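You operate a simulated robot arm through the tools that you are given. There is no shell and no other tool. Be economical: measure what you need, move in short steps, check, and stop when the job is done.

You run a simulated robot arm. Do the job below in one go: nothing can be reset, and whatever is moved stays where it is left.

Task
Move the pink adapter to the purple frame and the teal one to the orange frame.
Fine: press the yellow adapter from the adapters carton into the beige frame, then close both flaps.

It is judged by the outcome, as a careful person would: the job done as asked, and still so three seconds after it is handed in. It fails if anything else is knocked over, pushed out of place, dropped, spilled or broken.

Robot
A 6-joint arm with a two-finger parallel gripper, fixed in place. Base frame: the origin is at the foot of the arm, x ahead of it, y to its left, z up; the work surface is at about z = 800. Units: mm, degrees, N and s.
With the tool pointing down near the work surface it reaches from about 580 to 940 mm from the base axis. Its first joint turns from -149.0 to 149.0 degrees. Payload 3.43 kg.
The tool frame sits at the grasp point between the pads (the TCP): z along the fingers, y along the line on which they close. The tips reach 34 mm beyond it. The gripper opens to 128 mm. The fingers are 24 mm wide and 12 mm thick; the gripper's body (48 by 130 mm) begins 96 mm behind the TCP.
Orientation is that of the tool frame in the base frame, as [roll, pitch, yaw] about the fixed x, y, z axes, in that order (R = Rz(yaw) Ry(pitch) Rx(roll)). With the fingers straight down and closing along the base's y, the tool's x points along the base's -x, its y along +y and its z along -z.

Tools
- The arm moves only by the tool drive_tool. Its argument "deltas" is a list of rows, each a list of 3 entries, a list of its own where there are three numbers: the shift along the tool's x, y, z in units of 25 mm (1.0 is 25 mm), then the turn, a rotation vector about the tool's x, y, z in units of 4 degrees (1.0 is 4 degrees), then the gripper command, from -1 (shut) to 1 (fully open), values between in proportion. In form: [[[tx, ty, tz], [wx, wy, wz], grip], ...]. A call has 1 to 10 rows; each row shifts and turns the commanded pose from where the row before left it, along the tool's axes as they then stand. A call with a number of a shift or a turn outside -1 to 1 is refused whole. A row lasts 0.2 s, in which the tool goes at most 50 mm and 8.6 degrees; a call with a longer step from one row to the next is refused whole, and so is a gripper value outside its range. Where a pose cannot be reached the arm comes as near as it can. A force on the tool above 90 N (or 10 N above the force at the start of the call, whichever is more), or a blocked arm, ends the call early, and 0.2 s more pass. Each finger travels about 108 mm/s and halts on what it meets, pressing with about 26 N; the grip force reading is that of the motor and also rises with nothing between the fingers. The clock runs only during rows and for 0.2 s after the last one: add rows that do not move to give the fingers time. It gives the time, the measured TCP pose, the force on the tool (base axes), the opening and the grip force at its end, in the units of the frame above (readings bear some noise), with the torque about the TCP (base axes, N m) and any sound that the robot's microphone picked up.
- Cameras (640 x 400 px; columns grow to the right, rows downward): "scene" is fixed at [55.7, 639.8, 1602.1]; the picture's right is [-0.03, -1.00, 0.00], its down [-0.88, 0.02, -0.47] and it looks along [0.47, -0.01, -0.88] (base axes); focal length 306 px, centre (320, 200). "wrist" rides on the gripper at [76, -11, -160] in the tool frame; the picture's right is [0.15, 0.99, 0.00], its down [-0.88, 0.13, -0.46] and it looks along [-0.45, 0.07, 0.89] (tool axes); focal length 234 px, centre (320, 200).
- snapshot(camera): a new picture of that camera. It takes no simulated time.
- slide_trunk(by): slides the trunk up (or, below 0, down) by that many mm; the arm rides with it, the base frame stays. It gives what a move gives, with no picture.
- locate(camera, pixels): there is no depth. For up to 12 entries [column, row, z] of the newest picture of that camera ("zoom" is the newest enlarged one), the place [x, y] in the base frame at which the ray of that pixel passes the height z, good to about 3 mm, but the place of the scene camera against the robot may be out by one fixed shift of up to 12 mm in any direction. It takes no simulated time.
- zoom(camera, box): a new picture of the part [left, top, right, bottom] of that camera's present view, enlarged. It takes no simulated time.
- hand_in(): hands the job in; it is judged then, once.

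Work in short steps. Measure before you move; look again where a grasp or a placing could have gone wrong, and mend it. You have 80 turns and 38 pictures in all, those below and enlarged ones among them. Open the gripper and draw the arm clear of the work before you hand the job in, unless the task says otherwise; then end with one line.

The tools are called after "Request:" by a JSON object that holds its "fn" and its "kwargs". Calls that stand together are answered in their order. drive_tool: Moves the arm, as the interface text tells. Its arguments: {"type":"object","properties":{"deltas":{"type":"array"}},"required":["deltas"]} The other tools are called the same way: slide_trunk (by) slides the trunk up or down; snapshot (camera) takes a picture; locate (camera, pixels) gives the place at which the rays of pixels pass given heights; zoom (camera, box) takes an enlarged picture of a part of a camera's view; hand_in () hands the job in.

At the start:

```text
time_s: 0.0
position: [389.0, 543.5, 1227.0]
ee_rot: [-179.9, 0.1, -179.9]
ft_force: [0.3, -0.5, 0.2]
moment: [-0.01, -0.01, -0.07]
opening: 127.9
grasp_force: 0.2
trunk travel left (down, up): [-650.0, 60.0]
```

scene: 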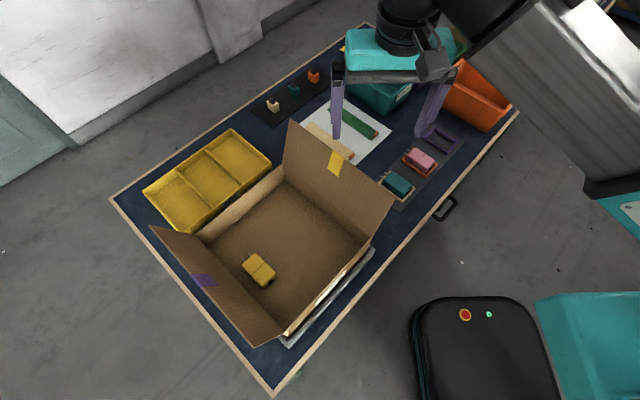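
wrist: 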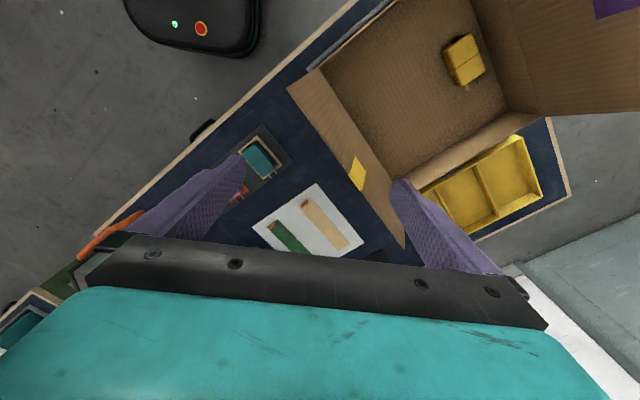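

I'll start by enlarging the frames and carton in the scene view.

Request:
{"fn": "zoom", "kwargs": {"camera": "scene", "box": [350, 90, 510, 210]}}

Request:
{"fn": "zoom", "kwargs": {"camera": "scene", "box": [140, 110, 400, 360]}}

```text
3.33 times, centred on (430, 150) of scene
```

zoom: 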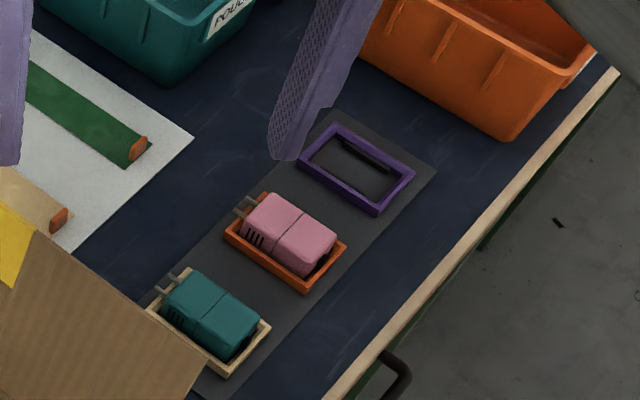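

```text
1.60 times, centred on (270, 235) of scene
```

zoom: 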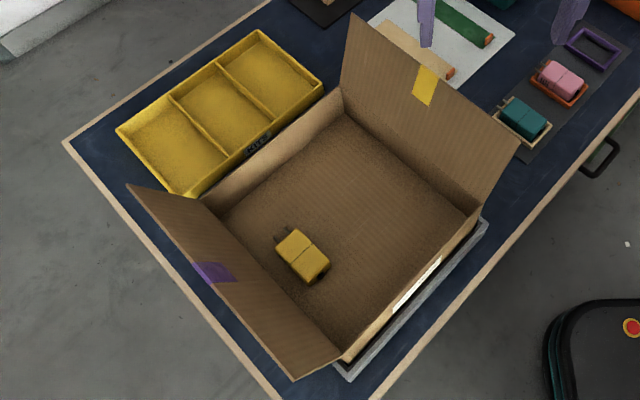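

I'll locate the frames' corners, adapters and carton features from the scene picture.

Request:
{"fn": "locate", "kwargs": {"camera": "scene", "pixels": [[433.6, 126.6, 812], [458.2, 141.6, 812], [447.1, 154.2, 812], [423.4, 138.9, 812], [413.5, 147.6, 812], [438.1, 163.2, 812], [426.1, 177.6, 812], [401.2, 160.5, 812], [415, 187.8, 812], [401.5, 202.8, 812], [378.1, 182.4, 812], [260, 270, 835]]}}

Request:
{"fn": "locate", "kwargs": {"camera": "scene", "pixels": [[290, 121, 1100], [394, 196, 1100], [284, 175, 950], [367, 235, 950], [284, 333, 950], [202, 240, 950], [150, 227, 1050], [252, 345, 1050], [279, 338, 950], [386, 185, 835], [420, 160, 835], [346, 75, 1000]]}}

```text
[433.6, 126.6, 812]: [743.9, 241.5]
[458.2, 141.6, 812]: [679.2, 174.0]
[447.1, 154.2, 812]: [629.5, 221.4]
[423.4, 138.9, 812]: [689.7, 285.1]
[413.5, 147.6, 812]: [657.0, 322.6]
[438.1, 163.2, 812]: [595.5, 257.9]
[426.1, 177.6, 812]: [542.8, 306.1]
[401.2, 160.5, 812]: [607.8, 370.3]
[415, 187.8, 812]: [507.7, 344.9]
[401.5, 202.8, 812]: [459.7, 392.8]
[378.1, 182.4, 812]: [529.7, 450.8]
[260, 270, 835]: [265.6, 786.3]
```

```text
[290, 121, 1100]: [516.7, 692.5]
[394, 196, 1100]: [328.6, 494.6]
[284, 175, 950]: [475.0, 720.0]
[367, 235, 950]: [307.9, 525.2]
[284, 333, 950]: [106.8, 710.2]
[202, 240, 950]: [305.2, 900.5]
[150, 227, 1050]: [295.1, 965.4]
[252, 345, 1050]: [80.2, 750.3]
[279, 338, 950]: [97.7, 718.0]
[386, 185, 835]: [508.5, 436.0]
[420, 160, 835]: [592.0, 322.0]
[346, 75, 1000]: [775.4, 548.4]
```

The pink adapter is near (595,315) and the frames run at about 45°. I'll move over the orange frame, high up, then rotate and look with the wrist camera.

Request:
{"fn": "drive_tool", "kwargs": {"deltas": [[[-0.84, -0.91, 0.5], [0, 0, 0], 1], [[-0.84, -0.91, 0.5], [0, 0, 0], 1], [[-0.84, -0.91, 0.5], [0, 0, 0], 1], [[-0.84, -0.91, 0.5], [0, 0, 0], 1], [[-0.84, -0.91, 0.5], [0, 0, 0], 1], [[-0.84, -0.91, 0.5], [0, 0, 0], 1], [[-0.84, -0.91, 0.5], [0, 0, 0], 1], [[-0.84, -0.91, 0.5], [0, 0, 0], 1], [[-0.84, -0.91, 0.5], [0, 0, 0], 1], [[-0.84, -0.91, 0.5], [0, 0, 0], 1]]}}

Request:
{"fn": "drive_tool", "kwargs": {"deltas": [[[0, 0, 0.4], [0, 0, -1], 1], [[0, 0, 0.4], [0, 0, -1], 1], [[0, 0, 0.4], [0, 0, -1], 1], [[0, 0, 0.4], [0, 0, -1], 1], [[0, 0, 0], [0, 0, -1], 1], [[0, 0, 0], [0, 0, -1], 1], [[0, 0, 0], [0, 0, -1], 1], [[0, 0, 0], [0, 0, -1], 1], [[0, 0, 0], [0, 0, -1], 1], [[0, 0, 0], [0, 0, -1], 1]]}}

Request:
{"fn": "snapshot", "kwargs": {"camera": "wrist"}}

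```text
time_s: 1.6
position: [526.6, 393.4, 1142.8]
ee_rot: [179.7, -0.5, 178.5]
ft_force: [-6.2, 19.7, 0.5]
moment: [-3.32, -0.91, -1.71]
opening: 128.1
grasp_force: 0.1
trunk travel left (down, up): [-650.0, 60.0]
stopped in row 7: the force on the tool passed its limit at 115 N (the readings are from after the stop); the commanded pose is now the measured one
```

```text
time_s: 1.9
position: [525.0, 395.7, 1138.9]
ee_rot: [179.4, -0.9, 179.0]
ft_force: [-6.3, 21.8, -0.2]
moment: [-3.88, -1.15, -2.0]
opening: 127.9
grasp_force: 0.0
trunk travel left (down, up): [-650.0, 60.0]
stopped in row 1: the force on the tool passed its limit at 129 N (the readings are from after the stop); the commanded pose is now the measured one
```

```text
33 pictures are left
```

wrist: 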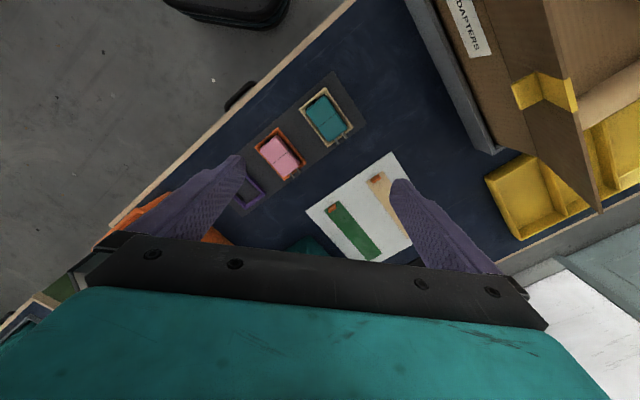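

The arm touched something near (526,393,1142), with the force pushing toward +y. I'll look at the scene before moving again.

Request:
{"fn": "snapshot", "kwargs": {"camera": "scene"}}

```text
32 pictures are left
```

scene: 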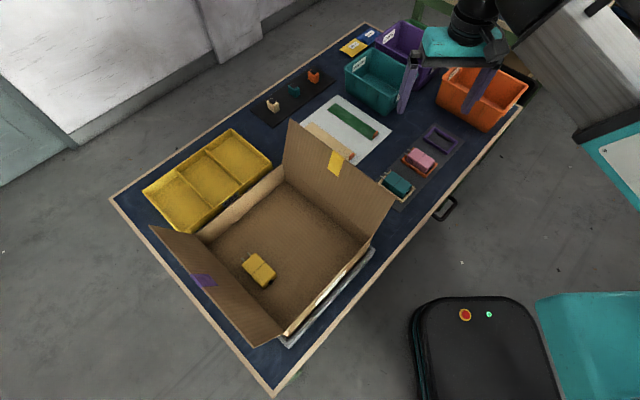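

The moment puts the contact about 165 mm above the TCP on the camera side, so the wrist camera is probably meeting the arm's own forearm. The table is untouched. I'll back off, then turn the tool the other way so the camera swings outward.

Request:
{"fn": "drive_tool", "kwargs": {"deltas": [[[0.5, 0.5, 0], [0, 0, 0.5], 1], [[0.5, 0.5, 0], [0, 0, 1], 1], [[0, 0, 0], [0, 0, 1], 1], [[0, 0, 0], [0, 0, 1], 1], [[0, 0, 0], [0, 0, 1], 1], [[0, 0, 0], [0, 0, 1], 1], [[0, 0, 0], [0, 0, 1], 1], [[0, 0, 0], [0, 0, 1], 1], [[0, 0, 0], [0, 0, 1], 1], [[0, 0, 0], [0, 0, 1], 1]]}}

```text
time_s: 4.1
position: [500.3, 420.3, 1138.9]
ee_rot: [-179.8, -1.0, 141.0]
ft_force: [-0.3, -0.4, -0.4]
moment: [-0.06, -0.03, 0.02]
opening: 128.0
grasp_force: 0.1
trunk travel left (down, up): [-650.0, 60.0]
```

The contact is gone and the yaw is 141. I'll continue turning to yaw 45 (96° more).

Request:
{"fn": "drive_tool", "kwargs": {"deltas": [[[0, 0, 0], [0, 0, 1], 1], [[0, 0, 0], [0, 0, 1], 1], [[0, 0, 0], [0, 0, 1], 1], [[0, 0, 0], [0, 0, 1], 1], [[0, 0, 0], [0, 0, 1], 1], [[0, 0, 0], [0, 0, 1], 1], [[0, 0, 0], [0, 0, 1], 1], [[0, 0, 0], [0, 0, 1], 1], [[0, 0, 0], [0, 0, 1], 1], [[0, 0, 0], [0, 0, 1], 1]]}}

Request:
{"fn": "drive_tool", "kwargs": {"deltas": [[[0, 0, 0], [0, 0, 1], 1], [[0, 0, 0], [0, 0, 1], 1], [[0, 0, 0], [0, 0, 1], 1], [[0, 0, 0], [0, 0, 1], 1], [[0, 0, 0], [0, 0, 1], 1], [[0, 0, 0], [0, 0, 1], 1], [[0, 0, 0], [0, 0, 1], 1], [[0, 0, 0], [0, 0, 1], 1], [[0, 0, 0], [0, 0, 1], 1], [[0, 0, 0], [0, 0, 1], 1]]}}

Request:
{"fn": "drive_tool", "kwargs": {"deltas": [[[0, 0, 0], [0, 0, 1], 1], [[0, 0, 0], [0, 0, 1], 1], [[0, 0, 0], [0, 0, 1], 1], [[0, 0, 0], [0, 0, 1], 1]]}}

```text
time_s: 6.3
position: [501.0, 421.3, 1139.3]
ee_rot: [-179.3, -0.7, 101.2]
ft_force: [-1.1, 0.0, 0.4]
moment: [-0.01, 0.01, -0.01]
opening: 127.9
grasp_force: 0.1
trunk travel left (down, up): [-650.0, 60.0]
```

```text
time_s: 8.5
position: [500.8, 421.1, 1138.1]
ee_rot: [-178.9, 0.0, 61.1]
ft_force: [-0.3, -0.1, -0.2]
moment: [-0.05, 0.01, 0.0]
opening: 128.0
grasp_force: 0.0
trunk travel left (down, up): [-650.0, 60.0]
```

```text
time_s: 9.5
position: [505.5, 416.3, 1138.0]
ee_rot: [-178.9, 0.2, 49.7]
ft_force: [-0.4, -0.3, -0.3]
moment: [0.03, 0.01, 0.01]
opening: 127.9
grasp_force: 0.0
out of reach, approached as far as the arm can: row 3, 4
trunk travel left (down, up): [-650.0, 60.0]
```

The last joint meets its limit near yaw 50 at this azimuth, but over the orange frame the azimuth is smaller, so 45 should be possible there. I'll move there, lower, fixing the small tilt on the way.

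Request:
{"fn": "drive_tool", "kwargs": {"deltas": [[[-0.09, 0.79, 0.5], [-0.27, 0, 0], 1], [[-0.09, 0.79, 0.5], [0, 0, 0], 1], [[-0.09, 0.79, 0.5], [0, 0, 0], 1], [[-0.09, 0.79, 0.5], [0, 0, 0], 1], [[-0.09, 0.79, 0.5], [0, 0, 0], 1], [[-0.09, 0.79, 0.5], [0, 0, 0], 1], [[-0.09, 0.79, 0.5], [0, 0, 0], 1], [[0, 0, 0], [0, 0, 0.6], 1], [[0, 0, 0], [0, 0, 0.57], 1]]}}

Request:
{"fn": "snapshot", "kwargs": {"camera": "wrist"}}

```text
time_s: 11.5
position: [602.3, 313.8, 1049.4]
ee_rot: [-180.0, 0.3, 45.1]
ft_force: [0.0, -0.3, -0.3]
moment: [0.02, 0.0, 0.01]
opening: 128.0
grasp_force: 0.0
trunk travel left (down, up): [-650.0, 60.0]
```

```text
31 pictures are left
```

wrist: 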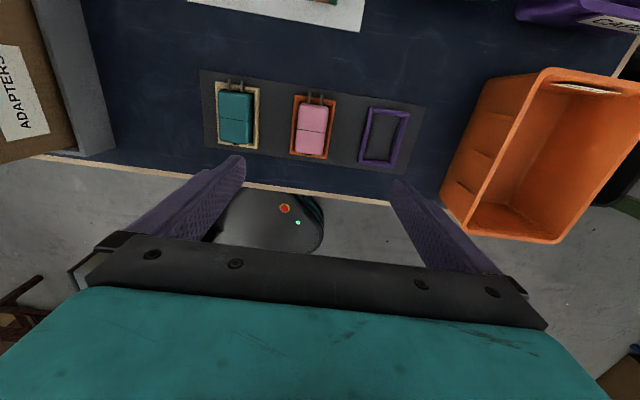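

All three frames show in the wrist view around rows 80–165. I'll enlarge for exact corners.

Request:
{"fn": "zoom", "kwargs": {"camera": "wrist", "box": [195, 60, 435, 180]}}

```text
2.67 times, centred on (315, 120) of wrist
```

zoom: 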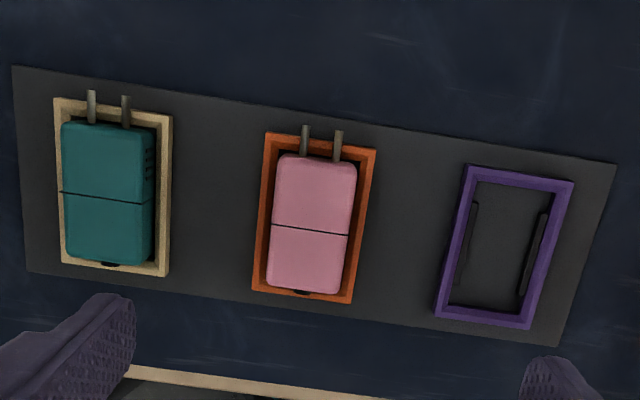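

I'll get base positions for the frame corners and the pink adapter's top from this zoom.

Request:
{"fn": "locate", "kwargs": {"camera": "zoom", "pixels": [[465, 164, 812], [574, 181, 812], [530, 329, 812], [435, 313, 812], [266, 132, 812], [376, 149, 812], [352, 304, 812], [252, 289, 812], [54, 98, 812], [172, 115, 812], [169, 277, 812], [60, 263, 812]]}}

Request:
{"fn": "locate", "kwargs": {"camera": "zoom", "pixels": [[278, 153, 840], [357, 160, 840], [343, 294, 840], [267, 287, 840], [61, 122, 840], [156, 127, 840], [152, 265, 840], [64, 262, 840], [465, 164, 803], [530, 329, 803], [304, 125, 830], [338, 130, 830]]}}

```text
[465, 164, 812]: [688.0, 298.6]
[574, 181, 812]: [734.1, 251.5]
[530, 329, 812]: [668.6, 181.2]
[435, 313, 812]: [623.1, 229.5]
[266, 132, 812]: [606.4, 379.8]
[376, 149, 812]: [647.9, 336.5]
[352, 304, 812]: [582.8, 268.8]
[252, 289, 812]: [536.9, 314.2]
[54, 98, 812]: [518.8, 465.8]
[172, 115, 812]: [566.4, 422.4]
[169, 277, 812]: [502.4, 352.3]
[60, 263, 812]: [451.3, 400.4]
```

```text
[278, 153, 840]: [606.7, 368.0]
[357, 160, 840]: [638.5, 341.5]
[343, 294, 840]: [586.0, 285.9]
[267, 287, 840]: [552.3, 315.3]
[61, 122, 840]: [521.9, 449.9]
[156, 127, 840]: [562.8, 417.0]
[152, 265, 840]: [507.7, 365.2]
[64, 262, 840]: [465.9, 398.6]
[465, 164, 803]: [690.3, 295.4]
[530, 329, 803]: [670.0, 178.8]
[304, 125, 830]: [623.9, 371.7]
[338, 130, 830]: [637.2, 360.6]
```

The frame centres come out at purple (678,240), orange (593,325) and beige (510,410), all at about 45°. I'll descend above pink to TCP z 900 with a partly open gripper and look again.

Request:
{"fn": "drive_tool", "kwargs": {"deltas": [[[0.08, -0.28, 0.85], [0, 0, 0], 0.6], [[0.08, -0.28, 0.85], [0, 0, 0], 0.4], [[0, 0, 0.85], [0, 0, 0], 0.4], [[0, 0, 0.85], [0, 0, 0], 0.4], [[0, 0, 0.85], [0, 0, 0], 0.4], [[0, 0, 0.85], [0, 0, 0], 0.4], [[0, 0, 0.86], [0, 0, 0], 0.4]]}}

Request:
{"fn": "snapshot", "kwargs": {"camera": "wrist"}}

```text
time_s: 13.1
position: [594.0, 325.4, 900.8]
ee_rot: [-180.0, 0.2, 45.2]
ft_force: [0.4, 0.1, -1.2]
moment: [-0.01, 0.02, -0.03]
opening: 89.7
grasp_force: 0.1
trunk travel left (down, up): [-650.0, 60.0]
```

```text
29 pictures are left
```

wrist: 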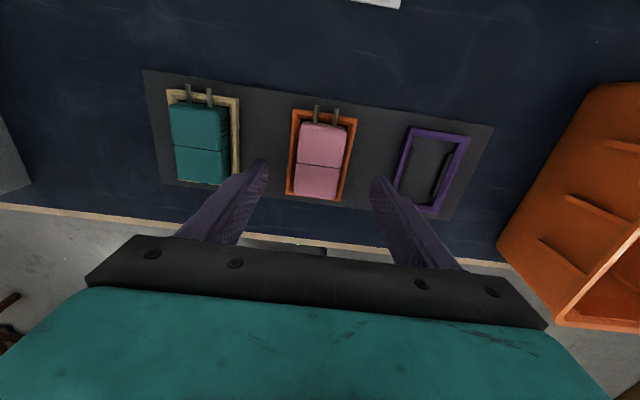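

I'll triangulate heights by comparing this lower view with the earlier one.

Request:
{"fn": "locate", "kwargs": {"camera": "wrist", "pixels": [[303, 123, 840], [345, 127, 840], [340, 200, 840], [296, 196, 840], [293, 108, 812], [357, 117, 812], [342, 205, 812], [285, 195, 812], [303, 123, 825], [345, 127, 825], [340, 200, 825], [296, 196, 825]]}}

```text
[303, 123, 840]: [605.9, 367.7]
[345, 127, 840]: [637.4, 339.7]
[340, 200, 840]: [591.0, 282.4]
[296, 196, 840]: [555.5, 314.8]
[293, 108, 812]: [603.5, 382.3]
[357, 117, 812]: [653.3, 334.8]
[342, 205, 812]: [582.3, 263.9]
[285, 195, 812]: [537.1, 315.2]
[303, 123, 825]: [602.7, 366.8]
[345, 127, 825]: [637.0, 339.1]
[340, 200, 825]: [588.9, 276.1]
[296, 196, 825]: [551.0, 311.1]
```

Pink's top is at about z 838, centre (597,326). I'll descend to TCP z ≈ 853 (tips ≈ 819, above the frame rim) and close.

Request:
{"fn": "drive_tool", "kwargs": {"deltas": [[[0.08, 0.04, 0.7], [0, 0, 0], 0.4], [[0, 0, 0.7], [0, 0, 0], 0.4], [[0, 0, 0.5], [0, 0, 0], 0.4], [[0, 0, 0], [0, 0, 0], 0.4]]}}

Request:
{"fn": "snapshot", "kwargs": {"camera": "wrist"}}

```text
time_s: 14.1
position: [596.1, 324.8, 853.0]
ee_rot: [179.9, 0.2, 45.1]
ft_force: [0.0, 0.0, -1.4]
moment: [-0.01, 0.03, 0.02]
opening: 89.8
grasp_force: 0.1
trunk travel left (down, up): [-650.0, 60.0]
```

```text
28 pictures are left
```

wrist: 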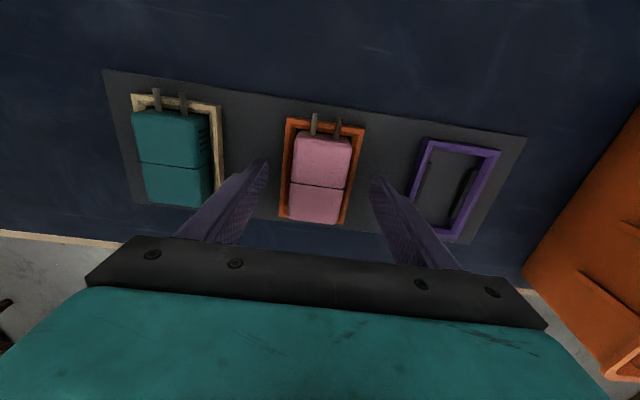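

The fingertips straddle pink, centred on about column 321. I'll close the gripper.

Request:
{"fn": "drive_tool", "kwargs": {"deltas": [[[0, 0, 0], [0, 0, 0], 0], [[0, 0, 0], [0, 0, 0], -0.4], [[0, 0, 0], [0, 0, 0], -0.6], [[0, 0, 0], [0, 0, 0], -1], [[0, 0, 0], [0, 0, 0], -1]]}}

```text
time_s: 15.3
position: [594.9, 326.6, 853.9]
ee_rot: [-180.0, 0.2, 45.1]
ft_force: [-10.2, 8.0, -0.5]
moment: [0.32, 0.36, -0.03]
opening: 45.4
grasp_force: 26.1
trunk travel left (down, up): [-650.0, 60.0]
```

Gripped at 45.4 mm. I'll lift straight up.

Request:
{"fn": "drive_tool", "kwargs": {"deltas": [[[0, -0.03, -0.2], [0, 0, 0], -1], [[0, 0, -0.2], [0, 0, 0], -1], [[0, 0, -0.3], [0, 0, 0], -1], [[0, 0, -0.4], [0, 0, 0], -1], [[0, 0, -0.6], [0, 0, 0], -1], [[0, 0, -0.6], [0, 0, 0], -1], [[0, 0, -0.2], [0, 0, 0], -1]]}}

Request:
{"fn": "snapshot", "kwargs": {"camera": "wrist"}}

```text
time_s: 16.9
position: [595.7, 326.4, 916.7]
ee_rot: [180.0, 0.1, 45.1]
ft_force: [0.0, -0.6, -1.1]
moment: [-0.01, 0.01, 0.01]
opening: 45.5
grasp_force: 25.5
trunk travel left (down, up): [-650.0, 60.0]
```

```text
27 pictures are left
```

wrist: 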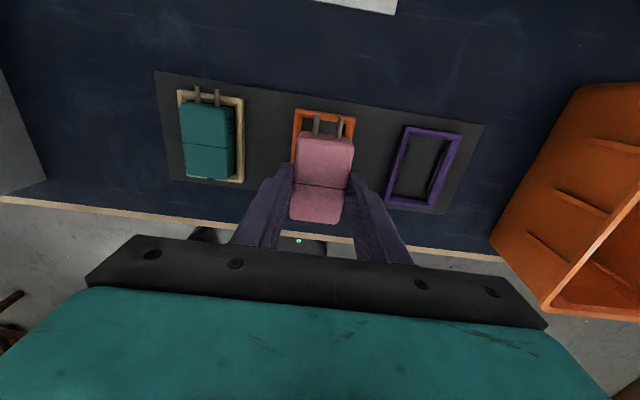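

Pink is held and clear. The orange-to-purple offset is (85,-84.6), so I'll shift 120 mm along tool y and check above purple.

Request:
{"fn": "drive_tool", "kwargs": {"deltas": [[[0, 0.8, 0], [0, 0, 0], -1], [[0, 0.8, 0], [0, 0, 0], -1], [[0, 0.8, 0], [0, 0, 0], -1], [[0, 0.8, 0], [0, 0, 0], -1], [[0, 0.8, 0], [0, 0, 0], -1], [[0, 0.8, 0], [0, 0, 0], -1], [[0, 0, 0], [0, 0, 0], -1]]}}

Request:
{"fn": "zoom", "kwargs": {"camera": "wrist", "box": [100, 80, 420, 240]}}

```text
time_s: 18.5
position: [679.6, 241.5, 916.5]
ee_rot: [180.0, 0.2, 45.0]
ft_force: [-0.1, -0.6, -1.5]
moment: [-0.03, -0.02, -0.01]
opening: 45.3
grasp_force: 26.3
trunk travel left (down, up): [-650.0, 60.0]
```

```text
2.00 times, centred on (260, 160) of wrist
```

zoom: 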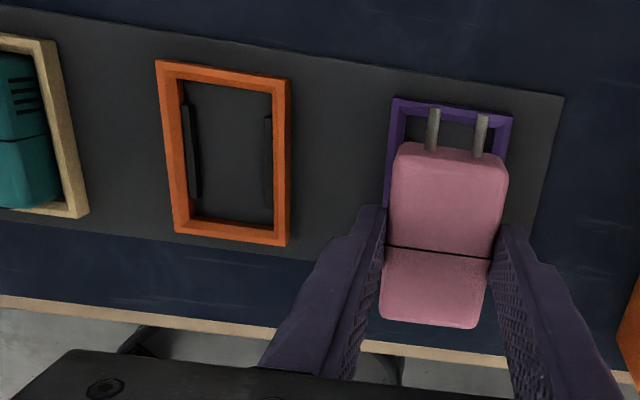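

Purple's far corners (392,98) and (512,118) land within about a pixel of where orange's were at the same height, so pink is aligned. I'll lower it gently to the pick height.

Request:
{"fn": "drive_tool", "kwargs": {"deltas": [[[0, 0, 0.6], [0, 0, 0], -1], [[0, 0, 0.6], [0, 0, 0], -1], [[0, 0, 0.4], [0, 0, 0], -1], [[0, 0, 0.2], [0, 0, 0], -1], [[0, 0, 0.2], [0, 0, 0], -1], [[0, 0, 0.2], [0, 0, 0], -1], [[0, 0, 0.2], [0, 0, 0], -1], [[0, 0, 0.1], [0, 0, 0], -1], [[0, 0, 0], [0, 0, 0], -1]]}}

```text
time_s: 20.5
position: [681.2, 241.8, 854.6]
ee_rot: [179.9, 0.1, 45.2]
ft_force: [3.4, 0.1, 2.9]
moment: [0.02, -0.11, -0.01]
opening: 45.5
grasp_force: 26.3
trunk travel left (down, up): [-650.0, 60.0]
```

It is at z 854.6 with light contact. I'll press slightly more to check it is seated.

Request:
{"fn": "drive_tool", "kwargs": {"deltas": [[[0, 0, 0.06], [0, 0, 0], -1], [[0, 0, 0.06], [0, 0, 0], -1], [[0, 0, 0], [0, 0, 0], -1]]}}

```text
time_s: 21.3
position: [681.2, 241.1, 852.1]
ee_rot: [180.0, 0.1, 45.2]
ft_force: [7.7, 1.5, 18.3]
moment: [0.02, -0.23, 0.04]
opening: 45.9
grasp_force: 26.4
trunk travel left (down, up): [-650.0, 60.0]
```

Request:
{"fn": "drive_tool", "kwargs": {"deltas": [[[0, 0, 0.06], [0, 0, 0], -1], [[0, 0, 0], [0, 0, 0], -1]]}}

Request:
{"fn": "zoom", "kwargs": {"camera": "wrist", "box": [200, 80, 440, 240]}}

```text
time_s: 21.9
position: [680.3, 240.6, 851.3]
ee_rot: [179.9, 0.1, 45.1]
ft_force: [9.3, -2.7, 19.3]
moment: [0.09, -0.2, 0.03]
opening: 45.6
grasp_force: 26.4
trunk travel left (down, up): [-650.0, 60.0]
```

```text
2.50 times, centred on (320, 160) of wrist
```

zoom: 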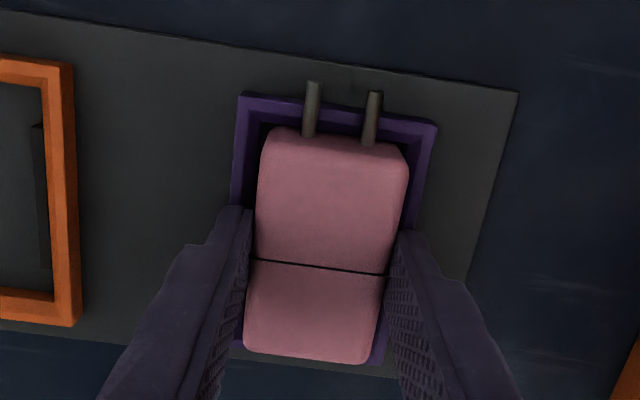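

Pink sits within the purple frame and the force is steady at about 19 N, so it is bottomed out. I'll release and rise.

Request:
{"fn": "drive_tool", "kwargs": {"deltas": [[[0, 0, -0.08], [0, 0, 0], -0.2], [[0, 0, 0], [0, 0, 0], 0], [[0, 0, 0], [0, 0, 0], 0.3], [[0, 0, -0.4], [0, 0, 0], 0.4], [[0, 0, -0.9], [0, 0, 0], 0.4], [[0, 0, -0.9], [0, 0, 0], 0.4], [[0, 0, -0.9], [0, 0, 0], 0.4], [[0, 0, 0], [0, 0, 0], 0.4]]}}

Request:
{"fn": "snapshot", "kwargs": {"camera": "wrist"}}

```text
time_s: 23.7
position: [680.7, 242.8, 929.2]
ee_rot: [180.0, 0.2, 45.1]
ft_force: [-0.6, -0.7, -0.2]
moment: [-0.05, 0.02, 0.03]
opening: 89.6
grasp_force: 0.0
trunk travel left (down, up): [-650.0, 60.0]
```

```text
24 pictures are left
```

wrist: 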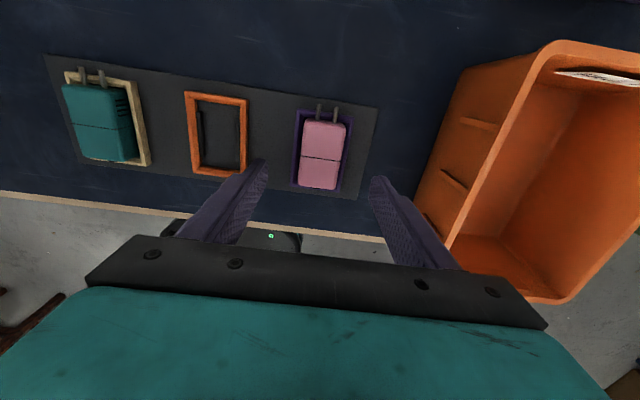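

Pink is in the purple frame. Next is teal. The wrist limit there is about yaw 49, so I'll turn to 49.2 and move toward the beige frame.

Request:
{"fn": "drive_tool", "kwargs": {"deltas": [[[0, 0, 0], [0, 0, -1], 0.4], [[0.075, -1, 0], [0, 0, 0], 0.4], [[0.075, -1, 0], [0, 0, 0], 0.4], [[0.075, -1, 0], [0, 0, 0], 0.4], [[0.075, -1, 0], [0, 0, 0], 0.4], [[0.075, -1, 0], [0, 0, 0], 0.4], [[0.075, -1, 0], [0, 0, 0], 0.4], [[0.075, -1, 0], [0, 0, 0], 0.4], [[0.075, -1, 0], [0, 0, 0], 0.4], [[0.075, -1, 0], [0, 0, 0], 0.4]]}}

Request:
{"fn": "drive_tool", "kwargs": {"deltas": [[[0, -0.58, 0], [0, 0, 0], 0.4], [[0, 0, 0.5], [0, 0, 0], 0.4], [[0, 0, 0], [0, 0, 0], 0.4]]}}

Request:
{"fn": "snapshot", "kwargs": {"camera": "wrist"}}

```text
time_s: 25.9
position: [521.4, 403.0, 928.2]
ee_rot: [180.0, 0.2, 49.1]
ft_force: [0.3, 0.3, 0.1]
moment: [-0.03, -0.04, 0.01]
opening: 89.6
grasp_force: 0.1
trunk travel left (down, up): [-650.0, 60.0]
```

```text
time_s: 26.7
position: [511.8, 411.6, 916.4]
ee_rot: [180.0, 0.3, 49.2]
ft_force: [0.9, -0.2, 0.1]
moment: [-0.03, -0.03, -0.01]
opening: 89.6
grasp_force: 0.1
trunk travel left (down, up): [-650.0, 60.0]
```

```text
23 pictures are left
```

wrist: 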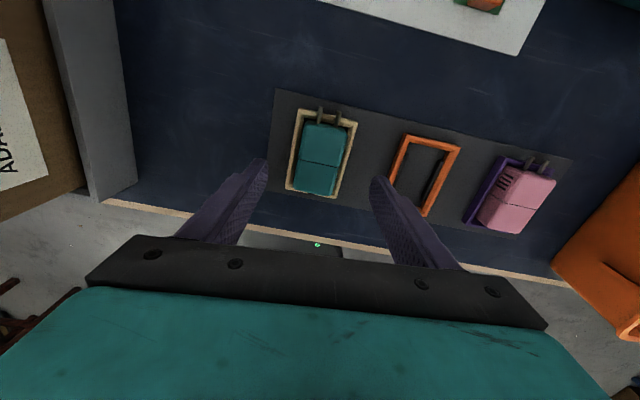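

Teal is centred between the fingertips, at about column 322. I'll descend to TCP 853 and close.

Request:
{"fn": "drive_tool", "kwargs": {"deltas": [[[0, 0, 0.8], [0, 0, 0], 0.4], [[0, 0, 0.8], [0, 0, 0], 0.4], [[0, 0, 0.6], [0, 0, 0], 0.4], [[0, 0, 0.33], [0, 0, 0], 0.4], [[0, 0, 0], [0, 0, 0], 0], [[0, 0, 0], [0, 0, 0], -0.4], [[0, 0, 0], [0, 0, 0], -0.6], [[0, 0, 0], [0, 0, 0], -1], [[0, 0, 0], [0, 0, 0], -1]]}}

```text
time_s: 28.7
position: [511.2, 411.0, 852.5]
ee_rot: [-179.9, 0.2, 49.2]
ft_force: [-9.7, 7.5, -0.6]
moment: [0.24, 0.34, -0.71]
opening: 45.9
grasp_force: 25.6
trunk travel left (down, up): [-650.0, 60.0]
```

Gripped at 45.9 mm, with a small twist from the 4° skew. I'll lift slowly.

Request:
{"fn": "drive_tool", "kwargs": {"deltas": [[[0, -0.03, -0.2], [0, 0, 0], -1], [[0, 0, -0.2], [0, 0, 0], -1], [[0, 0, -0.3], [0, 0, 0], -1], [[0, 0, -0.4], [0, 0, 0], -1], [[0, 0, -0.6], [0, 0, 0], -1], [[0, 0, -0.6], [0, 0, 0], -1], [[0, 0, -0.3], [0, 0, 0], -1], [[0, 0, 0], [0, 0, 0], -1]]}}

Request:
{"fn": "snapshot", "kwargs": {"camera": "wrist"}}

```text
time_s: 30.5
position: [511.6, 411.3, 918.3]
ee_rot: [-179.9, 0.3, 49.4]
ft_force: [-0.3, -0.8, -0.4]
moment: [0.01, 0.01, -0.01]
opening: 45.4
grasp_force: 25.3
trunk travel left (down, up): [-650.0, 60.0]
```

```text
22 pictures are left
```

wrist: 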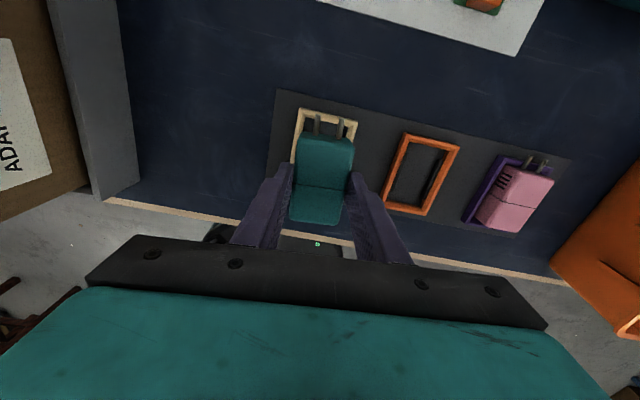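

Teal sits in the gripper exactly as pink did. I'll move it over orange and turn to yaw 45.

Request:
{"fn": "drive_tool", "kwargs": {"deltas": [[[-0.067, 0.792, 0], [0, 0, 0], -1], [[-0.067, 0.792, 0], [0, 0, 0], -1], [[-0.067, 0.792, 0], [0, 0, 0], -1], [[-0.067, 0.792, 0], [0, 0, 0], -1], [[-0.067, 0.792, 0], [0, 0, 0], -1], [[-0.067, 0.792, 0], [0, 0, 0], -1], [[0, 0, 0], [0, 0, 0.55], -1], [[0, 0, 0], [0, 0, 0.5], -1], [[0, 0, 0], [0, 0, 0], -1]]}}

Request:
{"fn": "zoom", "kwargs": {"camera": "wrist", "box": [160, 60, 480, 260]}}

```text
time_s: 32.5
position: [592.3, 327.5, 918.2]
ee_rot: [180.0, 0.2, 44.9]
ft_force: [0.1, 0.0, -0.3]
moment: [-0.01, -0.01, 0.0]
opening: 45.4
grasp_force: 25.7
trunk travel left (down, up): [-650.0, 60.0]
```

```text
2.00 times, centred on (320, 160) of wrist
```

zoom: 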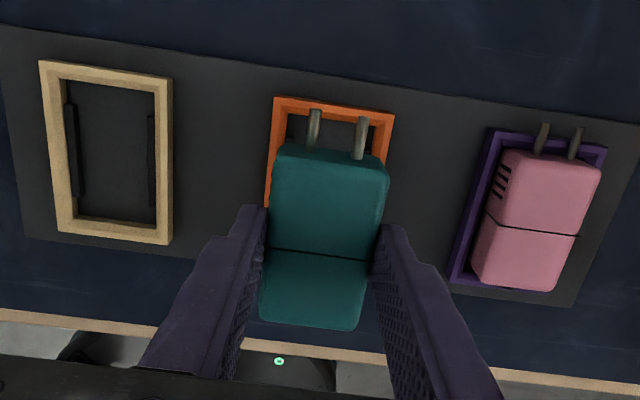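

Orange's corners show teal about 2 mm short along tool y. I'll correct that and lower.

Request:
{"fn": "drive_tool", "kwargs": {"deltas": [[[0.03, 0.09, 0.6], [0, 0, 0], -1], [[0, 0, 0.6], [0, 0, 0], -1], [[0, 0, 0.4], [0, 0, 0], -1], [[0, 0, 0.2], [0, 0, 0], -1], [[0, 0, 0.2], [0, 0, 0], -1], [[0, 0, 0.2], [0, 0, 0], -1], [[0, 0, 0.2], [0, 0, 0], -1], [[0, 0, 0.15], [0, 0, 0], -1], [[0, 0, 0], [0, 0, 0], -1]]}}

```text
time_s: 34.5
position: [595.3, 325.1, 854.9]
ee_rot: [-180.0, 0.3, 44.9]
ft_force: [-1.6, -0.2, -0.5]
moment: [-0.02, 0.03, 0.01]
opening: 45.6
grasp_force: 26.1
trunk travel left (down, up): [-650.0, 60.0]
```

Request:
{"fn": "drive_tool", "kwargs": {"deltas": [[[0, 0, 0.08], [0, 0, 0], -1], [[0, 0, 0.08], [0, 0, 0], -1], [[0, 0, 0.06], [0, 0, 0], -1], [[0, 0, 0], [0, 0, 0], -1]]}}

Request:
{"fn": "zoom", "kwargs": {"camera": "wrist", "box": [200, 80, 440, 240]}}

```text
time_s: 35.5
position: [593.7, 325.9, 850.3]
ee_rot: [179.9, 0.0, 44.9]
ft_force: [2.9, -0.5, 19.5]
moment: [-0.07, -0.04, -0.02]
opening: 45.3
grasp_force: 26.2
trunk travel left (down, up): [-650.0, 60.0]
```

```text
2.50 times, centred on (320, 160) of wrist
```

zoom: 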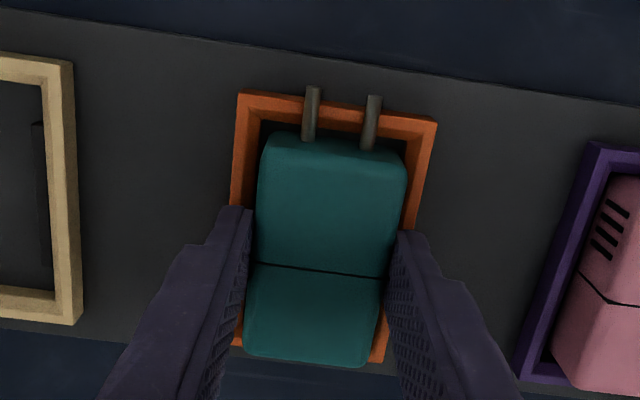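

Teal is seated in orange. I'll release and rise high, clear of the carton flaps.

Request:
{"fn": "drive_tool", "kwargs": {"deltas": [[[0, 0, -0.08], [0, 0, 0], -0.2], [[0, 0, 0], [0, 0, 0], 0], [[0, 0, 0], [0, 0, 0], 0.3], [[0, 0, -0.4], [0, 0, 0], 0.4], [[0, 0, -0.9], [0, 0, 0], 0.4], [[0, 0, -1], [0, 0, 0], 0.4], [[0, 0, -1], [0, 0, 0], 0.4], [[0, 0, -1], [0, 0, 0], 0.4], [[0, 0, -1], [0, 0, 0], 0.4], [[0, 0, -1], [0, 0, 0], 0.4]]}}

Request:
{"fn": "drive_tool", "kwargs": {"deltas": [[[0, 0, -1], [0, 0, -1], 0.4], [[0, 0, -1], [0, 0, -1], 0.4], [[0, 0, -1], [0, 0, -1], 0.4], [[0, 0, -1], [0, 0, -1], 0.4], [[0, 0, -1], [0, 0, -1], 0.4], [[0, 0, -1], [0, 0, -1], 0.4], [[0, 0, -1], [0, 0, -1], 1], [[0, 0, -1], [0, 0, -1], 1], [[0, 0, 0], [0, 0, -1], 1], [[0, 0, 0], [0, 0, -1], 1]]}}

```text
time_s: 37.7
position: [595.6, 326.3, 1006.8]
ee_rot: [-180.0, 0.3, 44.9]
ft_force: [0.2, 0.6, -0.2]
moment: [-0.01, 0.01, 0.01]
opening: 89.5
grasp_force: 0.1
trunk travel left (down, up): [-650.0, 60.0]
```

```text
time_s: 39.9
position: [595.3, 327.3, 1209.2]
ee_rot: [-179.9, 0.2, 85.1]
ft_force: [-0.1, -1.0, -0.2]
moment: [0.01, 0.06, -0.01]
opening: 128.0
grasp_force: 0.0
trunk travel left (down, up): [-650.0, 60.0]
```

Next I'll move toward the carton, staying high at about z 1250, and look with the wrist camera partway.

Request:
{"fn": "drive_tool", "kwargs": {"deltas": [[[1, -0.8, -0.2], [0, 0, 0], 1], [[1, -0.8, -0.2], [0, 0, 0], 1], [[1, -0.8, -0.2], [0, 0, 0], 1], [[1, -0.8, -0.2], [0, 0, 0], 1], [[1, -0.8, -0.2], [0, 0, 0], 1], [[1, -0.8, -0.2], [0, 0, 0], 1], [[1, -0.8, -0.2], [0, 0, 0], 1], [[1, -0.8, -0.2], [0, 0, 0], 1]]}}

Request:
{"fn": "snapshot", "kwargs": {"camera": "wrist"}}

```text
time_s: 41.7
position: [453.5, 539.7, 1248.1]
ee_rot: [179.9, -0.1, 84.9]
ft_force: [-0.3, -0.4, -0.1]
moment: [-0.02, 0.01, -0.02]
opening: 128.1
grasp_force: 0.1
trunk travel left (down, up): [-650.0, 60.0]
```

```text
19 pictures are left
```

wrist: 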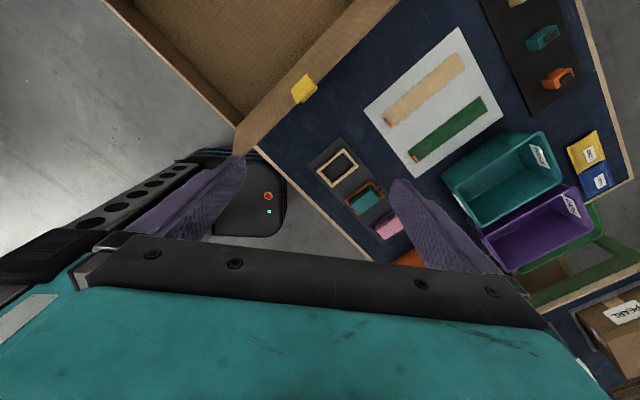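

I'll triangulate the flap's top corner, at wrist pixel (237,152), against the scene pixel (394,196).

Request:
{"fn": "locate", "kwargs": {"camera": "wrist", "pixels": [[237, 152, 1000], [237, 152, 1050], [237, 152, 1100], [237, 152, 1150], [292, 85, 1050], [292, 85, 1100], [312, 78, 1050], [312, 78, 1100], [237, 122, 950], [237, 122, 1000]]}}

Request:
{"fn": "locate", "kwargs": {"camera": "scene", "pixels": [[394, 196, 1000], [394, 196, 1050], [394, 196, 1100], [394, 196, 1150], [290, 121, 1000], [290, 121, 1050], [290, 121, 1100], [335, 150, 1050], [150, 227, 1000], [150, 227, 1050], [252, 345, 1000], [252, 345, 1050]]}}

```text
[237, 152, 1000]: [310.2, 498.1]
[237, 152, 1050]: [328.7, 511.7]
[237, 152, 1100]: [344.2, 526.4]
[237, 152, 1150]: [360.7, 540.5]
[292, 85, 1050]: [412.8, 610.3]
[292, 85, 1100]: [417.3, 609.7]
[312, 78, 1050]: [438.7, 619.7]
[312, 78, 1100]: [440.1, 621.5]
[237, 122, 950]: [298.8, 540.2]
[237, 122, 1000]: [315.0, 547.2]
```

```text
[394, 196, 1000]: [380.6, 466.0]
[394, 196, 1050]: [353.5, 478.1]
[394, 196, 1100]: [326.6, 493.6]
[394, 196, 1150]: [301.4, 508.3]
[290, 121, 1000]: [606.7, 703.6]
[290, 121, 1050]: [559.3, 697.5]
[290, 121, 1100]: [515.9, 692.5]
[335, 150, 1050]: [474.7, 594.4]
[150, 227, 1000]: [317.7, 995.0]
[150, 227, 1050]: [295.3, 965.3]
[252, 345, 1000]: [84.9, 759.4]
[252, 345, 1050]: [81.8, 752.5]
```

The flap tops are at about z 1075, the walls at about 955, and the carton is also at 45° with its centre near (291,723). Yellow, at about (259,796), sits near the far wall. I'll move above it at z ≈ 1230 and turn to yaw 135 so the body's narrow side faces that wall.

Request:
{"fn": "drive_tool", "kwargs": {"deltas": [[[0.95, -0.86, 0], [0, 0, 0], 1], [[0.95, -0.86, 0], [0, 0, 0], 1], [[0.95, -0.86, 0], [0, 0, 0], 1], [[0.95, -0.86, 0], [0, 0, 0], 1], [[0.95, -0.86, 0], [0, 0, 0], 1], [[0.95, -0.86, 0], [0, 0, 0], 1], [[0.95, -0.86, 0], [0, 0, 0], 1], [[0.95, -0.86, 0], [0, 0, 0], 1], [[0.95, -0.86, 0], [0, 0, 0], 1], [[0.95, -0.86, 0], [0, 0, 0], 1]]}}

Request:
{"fn": "drive_tool", "kwargs": {"deltas": [[[0, 0, 0], [0, 0, -1], 1], [[0, 0, 0], [0, 0, -1], 1], [[0, 0, 0], [0, 0, -1], 1], [[0, 0, 0], [0, 0, -1], 1], [[0, 0, 0], [0, 0, -1], 1], [[0, 0, 0], [0, 0, -1], 1], [[0, 0, 0], [0, 0, -1], 1], [[0, 0, 0], [0, 0, -1], 1], [[0, 0, 0], [0, 0, -1], 1], [[0, 0, 0], [0, 0, -1], 1]]}}

Request:
{"fn": "drive_tool", "kwargs": {"deltas": [[[0, 0, 0], [0, 0, -1], 1], [[0, 0, 0], [0, 0, -1], 1], [[0, 0, 0], [0, 0, -0.5], 1]]}}

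Request:
{"fn": "snapshot", "kwargs": {"camera": "wrist"}}

```text
time_s: 43.9
position: [261.9, 798.9, 1248.3]
ee_rot: [-179.9, 0.2, 84.8]
ft_force: [0.2, 0.7, -0.2]
moment: [0.03, 0.01, 0.0]
opening: 127.9
grasp_force: 0.0
trunk travel left (down, up): [-650.0, 60.0]
```

```text
time_s: 46.1
position: [260.2, 796.7, 1247.2]
ee_rot: [-179.8, 0.1, 125.0]
ft_force: [0.4, -0.2, -0.8]
moment: [-0.03, -0.03, -0.01]
opening: 127.9
grasp_force: 0.0
trunk travel left (down, up): [-650.0, 60.0]
```

```text
time_s: 46.9
position: [261.9, 796.3, 1248.8]
ee_rot: [-179.9, 0.1, 135.0]
ft_force: [0.0, -0.1, -0.2]
moment: [0.0, -0.03, -0.02]
opening: 128.1
grasp_force: 0.1
trunk travel left (down, up): [-650.0, 60.0]
```

```text
18 pictures are left
```

wrist: 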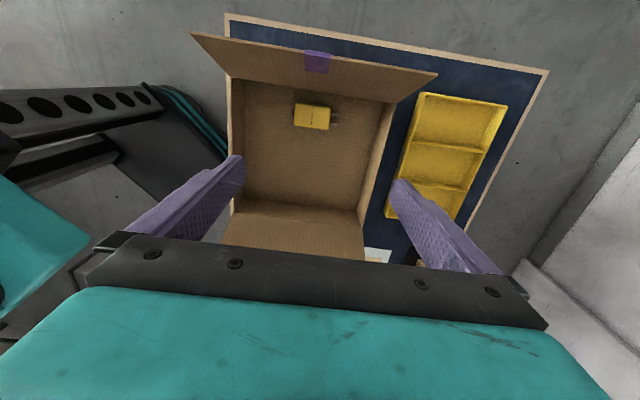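

The view is clear and yellow is at about (312,117). I'll enlarge it.

Request:
{"fn": "zoom", "kwargs": {"camera": "wrist", "box": [180, 20, 460, 195]}}

```text
2.29 times, centred on (320, 108) of wrist
```

zoom: 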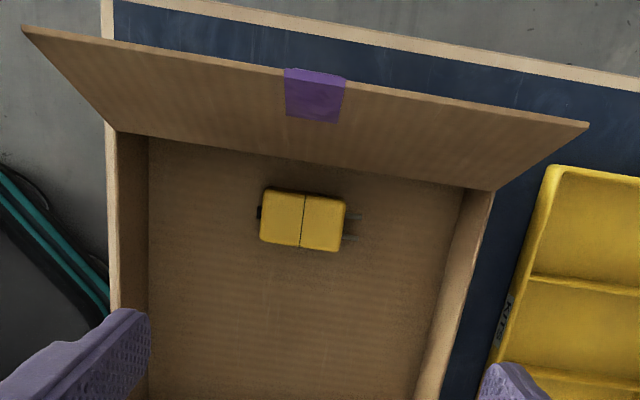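

Yellow's top corners and prongs are visible, with the prongs toward +l (image right). I'll locate yellow, the walls and the flap.

Request:
{"fn": "locate", "kwargs": {"camera": "zoom", "pixels": [[264, 188, 840], [347, 197, 840], [342, 251, 840], [260, 243, 840], [362, 215, 830], [357, 238, 830], [117, 130, 955], [493, 190, 955], [22, 27, 1075], [588, 123, 1075], [148, 140, 805], [463, 186, 805]]}}

```text
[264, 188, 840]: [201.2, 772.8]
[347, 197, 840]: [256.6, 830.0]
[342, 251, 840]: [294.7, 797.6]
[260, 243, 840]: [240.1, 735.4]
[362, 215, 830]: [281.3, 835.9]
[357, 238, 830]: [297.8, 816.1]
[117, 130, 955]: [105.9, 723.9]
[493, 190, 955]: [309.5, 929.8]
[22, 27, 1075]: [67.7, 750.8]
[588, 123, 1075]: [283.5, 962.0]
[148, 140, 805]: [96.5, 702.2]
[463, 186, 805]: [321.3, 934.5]
```

Combining both views gives carton wall tops of about 990, flap tops of about 1115 and yellow's top near 865–870, so the carton stands on something raised. The camera housing would brush the far flap if I came straight down, so I'll tilt the tool 20° about its closing axis, lower to about 1150, and look again.

Request:
{"fn": "drive_tool", "kwargs": {"deltas": [[[0, -0.73, 0.5], [0, 0, 0], 1], [[0, 0, 0.9], [0, 0, 0], 1], [[0, 0, 0.9], [0, 0, 0], 1], [[0, 0, 0.9], [0, 0, 0], 1], [[0, 0, 0.7], [0, 1, 0], 1], [[0, 0, 0], [0, 1, 0], 1], [[0, 0, 0], [0, 1, 0], 1], [[0, 0, 0], [0, 1, 0], 1], [[0, 0, 0], [0, 1, 0], 1], [[0, 0, 0], [0, 0, 0], 1]]}}

Request:
{"fn": "snapshot", "kwargs": {"camera": "wrist"}}

```text
time_s: 49.1
position: [248.1, 783.8, 1150.8]
ee_rot: [-179.9, -20.0, 134.8]
ft_force: [-0.8, 0.0, -0.2]
moment: [-0.01, 0.0, 0.0]
opening: 127.9
grasp_force: 0.1
trunk travel left (down, up): [-650.0, 60.0]
```

```text
16 pictures are left
```

wrist: 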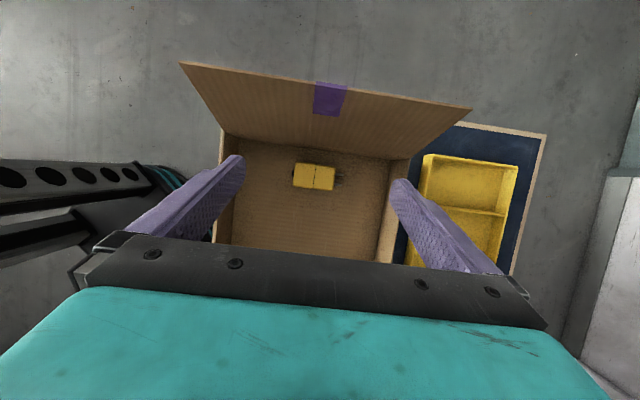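

Yellow's corners are now (295,163), (335,166), (333,191), (293,188). I'll locate them at candidate heights.

Request:
{"fn": "locate", "kwargs": {"camera": "wrist", "pixels": [[295, 163, 840], [335, 166, 840], [333, 191, 840], [293, 188, 840], [295, 163, 870], [335, 166, 870], [333, 191, 870], [293, 188, 870], [180, 63, 1115], [471, 109, 1115], [222, 134, 990], [411, 160, 990]]}}

```text
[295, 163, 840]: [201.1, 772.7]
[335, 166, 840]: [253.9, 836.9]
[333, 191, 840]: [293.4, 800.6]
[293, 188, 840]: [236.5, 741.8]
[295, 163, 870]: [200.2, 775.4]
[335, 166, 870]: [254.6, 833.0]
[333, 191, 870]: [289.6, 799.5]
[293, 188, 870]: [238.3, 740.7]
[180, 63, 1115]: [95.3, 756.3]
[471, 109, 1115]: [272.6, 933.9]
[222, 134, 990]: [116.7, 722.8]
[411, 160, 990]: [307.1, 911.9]
```

Yellow's centre is (246,787), well under the tool. I'll descend vertically with the tilt held to TCP z ≈ 960.

Request:
{"fn": "drive_tool", "kwargs": {"deltas": [[[-0.342, 0, 0.94], [0, 0, 0], 1], [[-0.342, 0, 0.94], [0, 0, 0], 1], [[-0.342, 0, 0.94], [0, 0, 0], 1], [[-0.342, 0, 0.94], [0, 0, 0], 1], [[-0.342, 0, 0.94], [0, 0, 0], 1], [[-0.342, 0, 0.94], [0, 0, 0], 1], [[-0.342, 0, 0.94], [0, 0, 0], 1], [[-0.2, 0, 0.55], [0, 0, 0], 1], [[0, 0, 0], [0, 0, 0], 1]]}}

Request:
{"fn": "snapshot", "kwargs": {"camera": "wrist"}}

```text
time_s: 51.1
position: [246.1, 781.9, 959.1]
ee_rot: [-179.8, -20.1, 134.9]
ft_force: [0.4, 0.1, 0.6]
moment: [-0.01, -0.01, 0.03]
opening: 128.0
grasp_force: 0.0
trunk travel left (down, up): [-650.0, 60.0]
```

```text
15 pictures are left
```

wrist: 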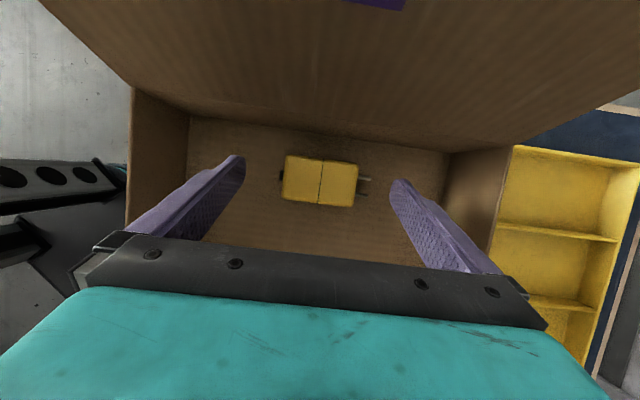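

The scale change between views puts yellow's top at about 885. I'll lower another 40 mm and check.

Request:
{"fn": "drive_tool", "kwargs": {"deltas": [[[-0.3, 0, 0.8], [0, 0, 0], 1], [[-0.27, 0, 0.74], [0, 0, 0], 1], [[0, 0, 0], [0, 0, 0], 1]]}}

Request:
{"fn": "snapshot", "kwargs": {"camera": "wrist"}}

```text
time_s: 51.9
position: [248.6, 783.2, 918.4]
ee_rot: [-179.8, -20.1, 134.8]
ft_force: [-0.3, 0.2, 0.5]
moment: [0.0, 0.02, -0.02]
opening: 128.1
grasp_force: 0.1
trunk travel left (down, up): [-650.0, 60.0]
```

```text
14 pictures are left
```

wrist: 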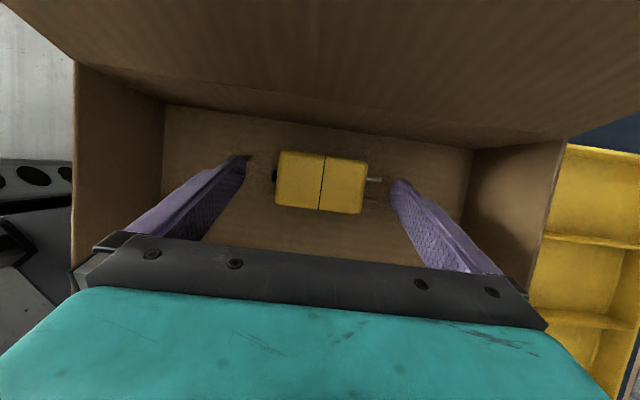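

Comparing scales, the fingertips are about level with yellow's top (~890). I'll lower in small steps, watching the force.

Request:
{"fn": "drive_tool", "kwargs": {"deltas": [[[-0.07, 0, 0.19], [0, 0, 0], 1], [[-0.07, 0, 0.19], [0, 0, 0], 1], [[-0.07, 0, 0.19], [0, 0, 0], 1], [[0, 0, 0], [0, 0, 0], 1]]}}

Request:
{"fn": "drive_tool", "kwargs": {"deltas": [[[-0.035, 0, 0.095], [0, 0, 0], 1], [[-0.035, 0, 0.095], [0, 0, 0], 1], [[0, 0, 0], [0, 0, 0], 1]]}}

```text
time_s: 52.9
position: [247.7, 782.4, 906.9]
ee_rot: [180.0, -20.1, 134.9]
ft_force: [1.6, 2.4, 13.5]
moment: [0.25, -0.18, 0.2]
opening: 127.5
grasp_force: 0.1
trunk travel left (down, up): [-650.0, 60.0]
```

```text
time_s: 53.7
position: [246.5, 780.7, 906.1]
ee_rot: [179.9, -20.4, 134.7]
ft_force: [5.6, 5.7, 57.0]
moment: [-1.95, 2.07, 0.17]
opening: 125.7
grasp_force: 0.1
trunk travel left (down, up): [-650.0, 60.0]
```

The tips met the carton floor at TCP ≈ 907, so the floor is at about 871. I'll back up at once and close gently on yellow.

Request:
{"fn": "drive_tool", "kwargs": {"deltas": [[[0.09, 0, -0.26], [0, 0, 0], 1], [[0.04, 0, -0.1], [0, 0, 0], 1], [[0, 0, 0], [0, 0, 0], 1]]}}

Request:
{"fn": "zoom", "kwargs": {"camera": "wrist", "box": [200, 100, 440, 250]}}

```text
time_s: 54.5
position: [247.8, 779.9, 905.6]
ee_rot: [-179.5, -19.9, 134.8]
ft_force: [-1.6, 0.0, 3.8]
moment: [0.2, -0.06, 0.14]
opening: 127.2
grasp_force: 0.1
trunk travel left (down, up): [-650.0, 60.0]
```

```text
2.67 times, centred on (320, 175) of wrist
```

zoom: 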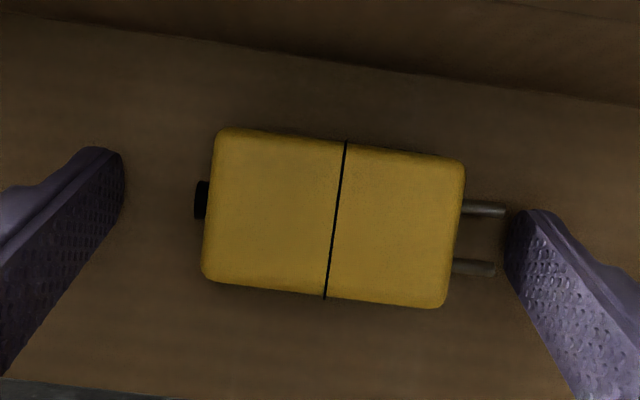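

Yellow has prongs on the right and a cord stub on the left, so I'll use this grip only to slide it to the carton's middle. I'll raise 4 mm, shift slightly toward the middle and close.

Request:
{"fn": "drive_tool", "kwargs": {"deltas": [[[-0.095, 0, -0.205], [0, 0, 0], 1], [[0, 0, 0], [0, 0, 0], 0.7], [[0, 0, 0], [0, 0, 0], 0.5], [[0, 0, 0], [0, 0, 0], 0.4], [[0, 0, 0], [0, 0, 0], 0.3], [[0, 0, 0], [0, 0, 0], 0.2], [[0, 0, 0], [0, 0, 0], 0.2]]}}

```text
time_s: 56.1
position: [251.3, 778.7, 911.1]
ee_rot: [-179.8, -20.0, 134.7]
ft_force: [-0.1, 0.0, 0.3]
moment: [-0.01, -0.03, 0.01]
opening: 90.9
grasp_force: 26.1
trunk travel left (down, up): [-650.0, 60.0]
```

Gripped at 90.9 mm with the force at 26. I'll slide it 70 mm toward the carton's middle.

Request:
{"fn": "drive_tool", "kwargs": {"deltas": [[[-0.376, -0.07, -0.137], [0, 0, 0], 0.2], [[-0.376, -0.07, -0.137], [0, 0, 0], 0.2], [[-0.376, -0.07, -0.137], [0, 0, 0], 0.2], [[-0.376, -0.07, -0.137], [0, 0, 0], 0.2], [[-0.376, -0.07, -0.137], [0, 0, 0], 0.2], [[-0.376, -0.07, -0.137], [0, 0, 0], 0.2], [[-0.376, -0.07, -0.137], [0, 0, 0], 0.2], [[0, 0, 0], [0, 0, 0], 0.2]]}}

Request:
{"fn": "snapshot", "kwargs": {"camera": "wrist"}}

```text
time_s: 57.9
position: [291.5, 720.2, 911.8]
ee_rot: [-179.8, -20.0, 134.8]
ft_force: [-0.5, -0.8, -0.8]
moment: [0.0, -0.04, 0.01]
opening: 91.0
grasp_force: 26.3
trunk travel left (down, up): [-650.0, 60.0]
```

```text
12 pictures are left
```

wrist: 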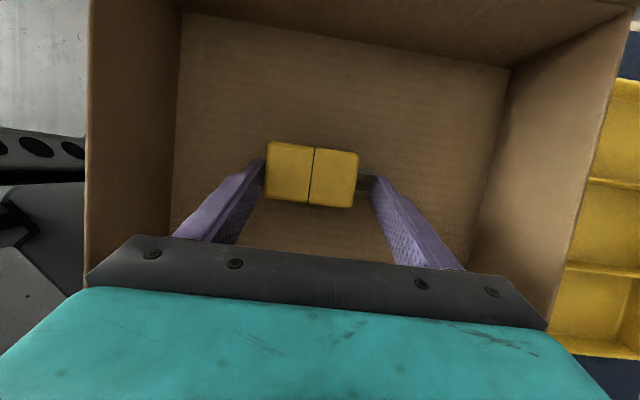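

Yellow slid to the middle. Still clamped, I'll turn it 40° about the vertical so it can be re-gripped across its width within the wrist limit.

Request:
{"fn": "drive_tool", "kwargs": {"deltas": [[[0, 0, 0], [0.342, 0, -0.94], 0.2], [[0, 0, 0], [0.342, 0, -0.94], 0.2], [[0, 0, 0], [0.342, 0, -0.94], 0.2], [[0, 0, 0], [0.342, 0, -0.94], 0.2], [[0, 0, 0], [0.342, 0, -0.94], 0.2], [[0, 0, 0], [0.342, 0, -0.94], 0.2], [[0, 0, 0], [0.342, 0, -0.94], 0.2], [[0, 0, 0], [0.342, 0, -0.94], 0.2], [[0, 0, 0], [0.342, 0, -0.94], 0.2], [[0, 0, 0], [0.342, 0, -0.94], 0.2]]}}

```text
time_s: 60.1
position: [290.9, 721.1, 912.7]
ee_rot: [-179.9, -20.1, 175.0]
ft_force: [-0.9, -0.7, 0.2]
moment: [0.04, -0.04, 0.0]
opening: 91.2
grasp_force: 26.5
trunk travel left (down, up): [-650.0, 60.0]
```

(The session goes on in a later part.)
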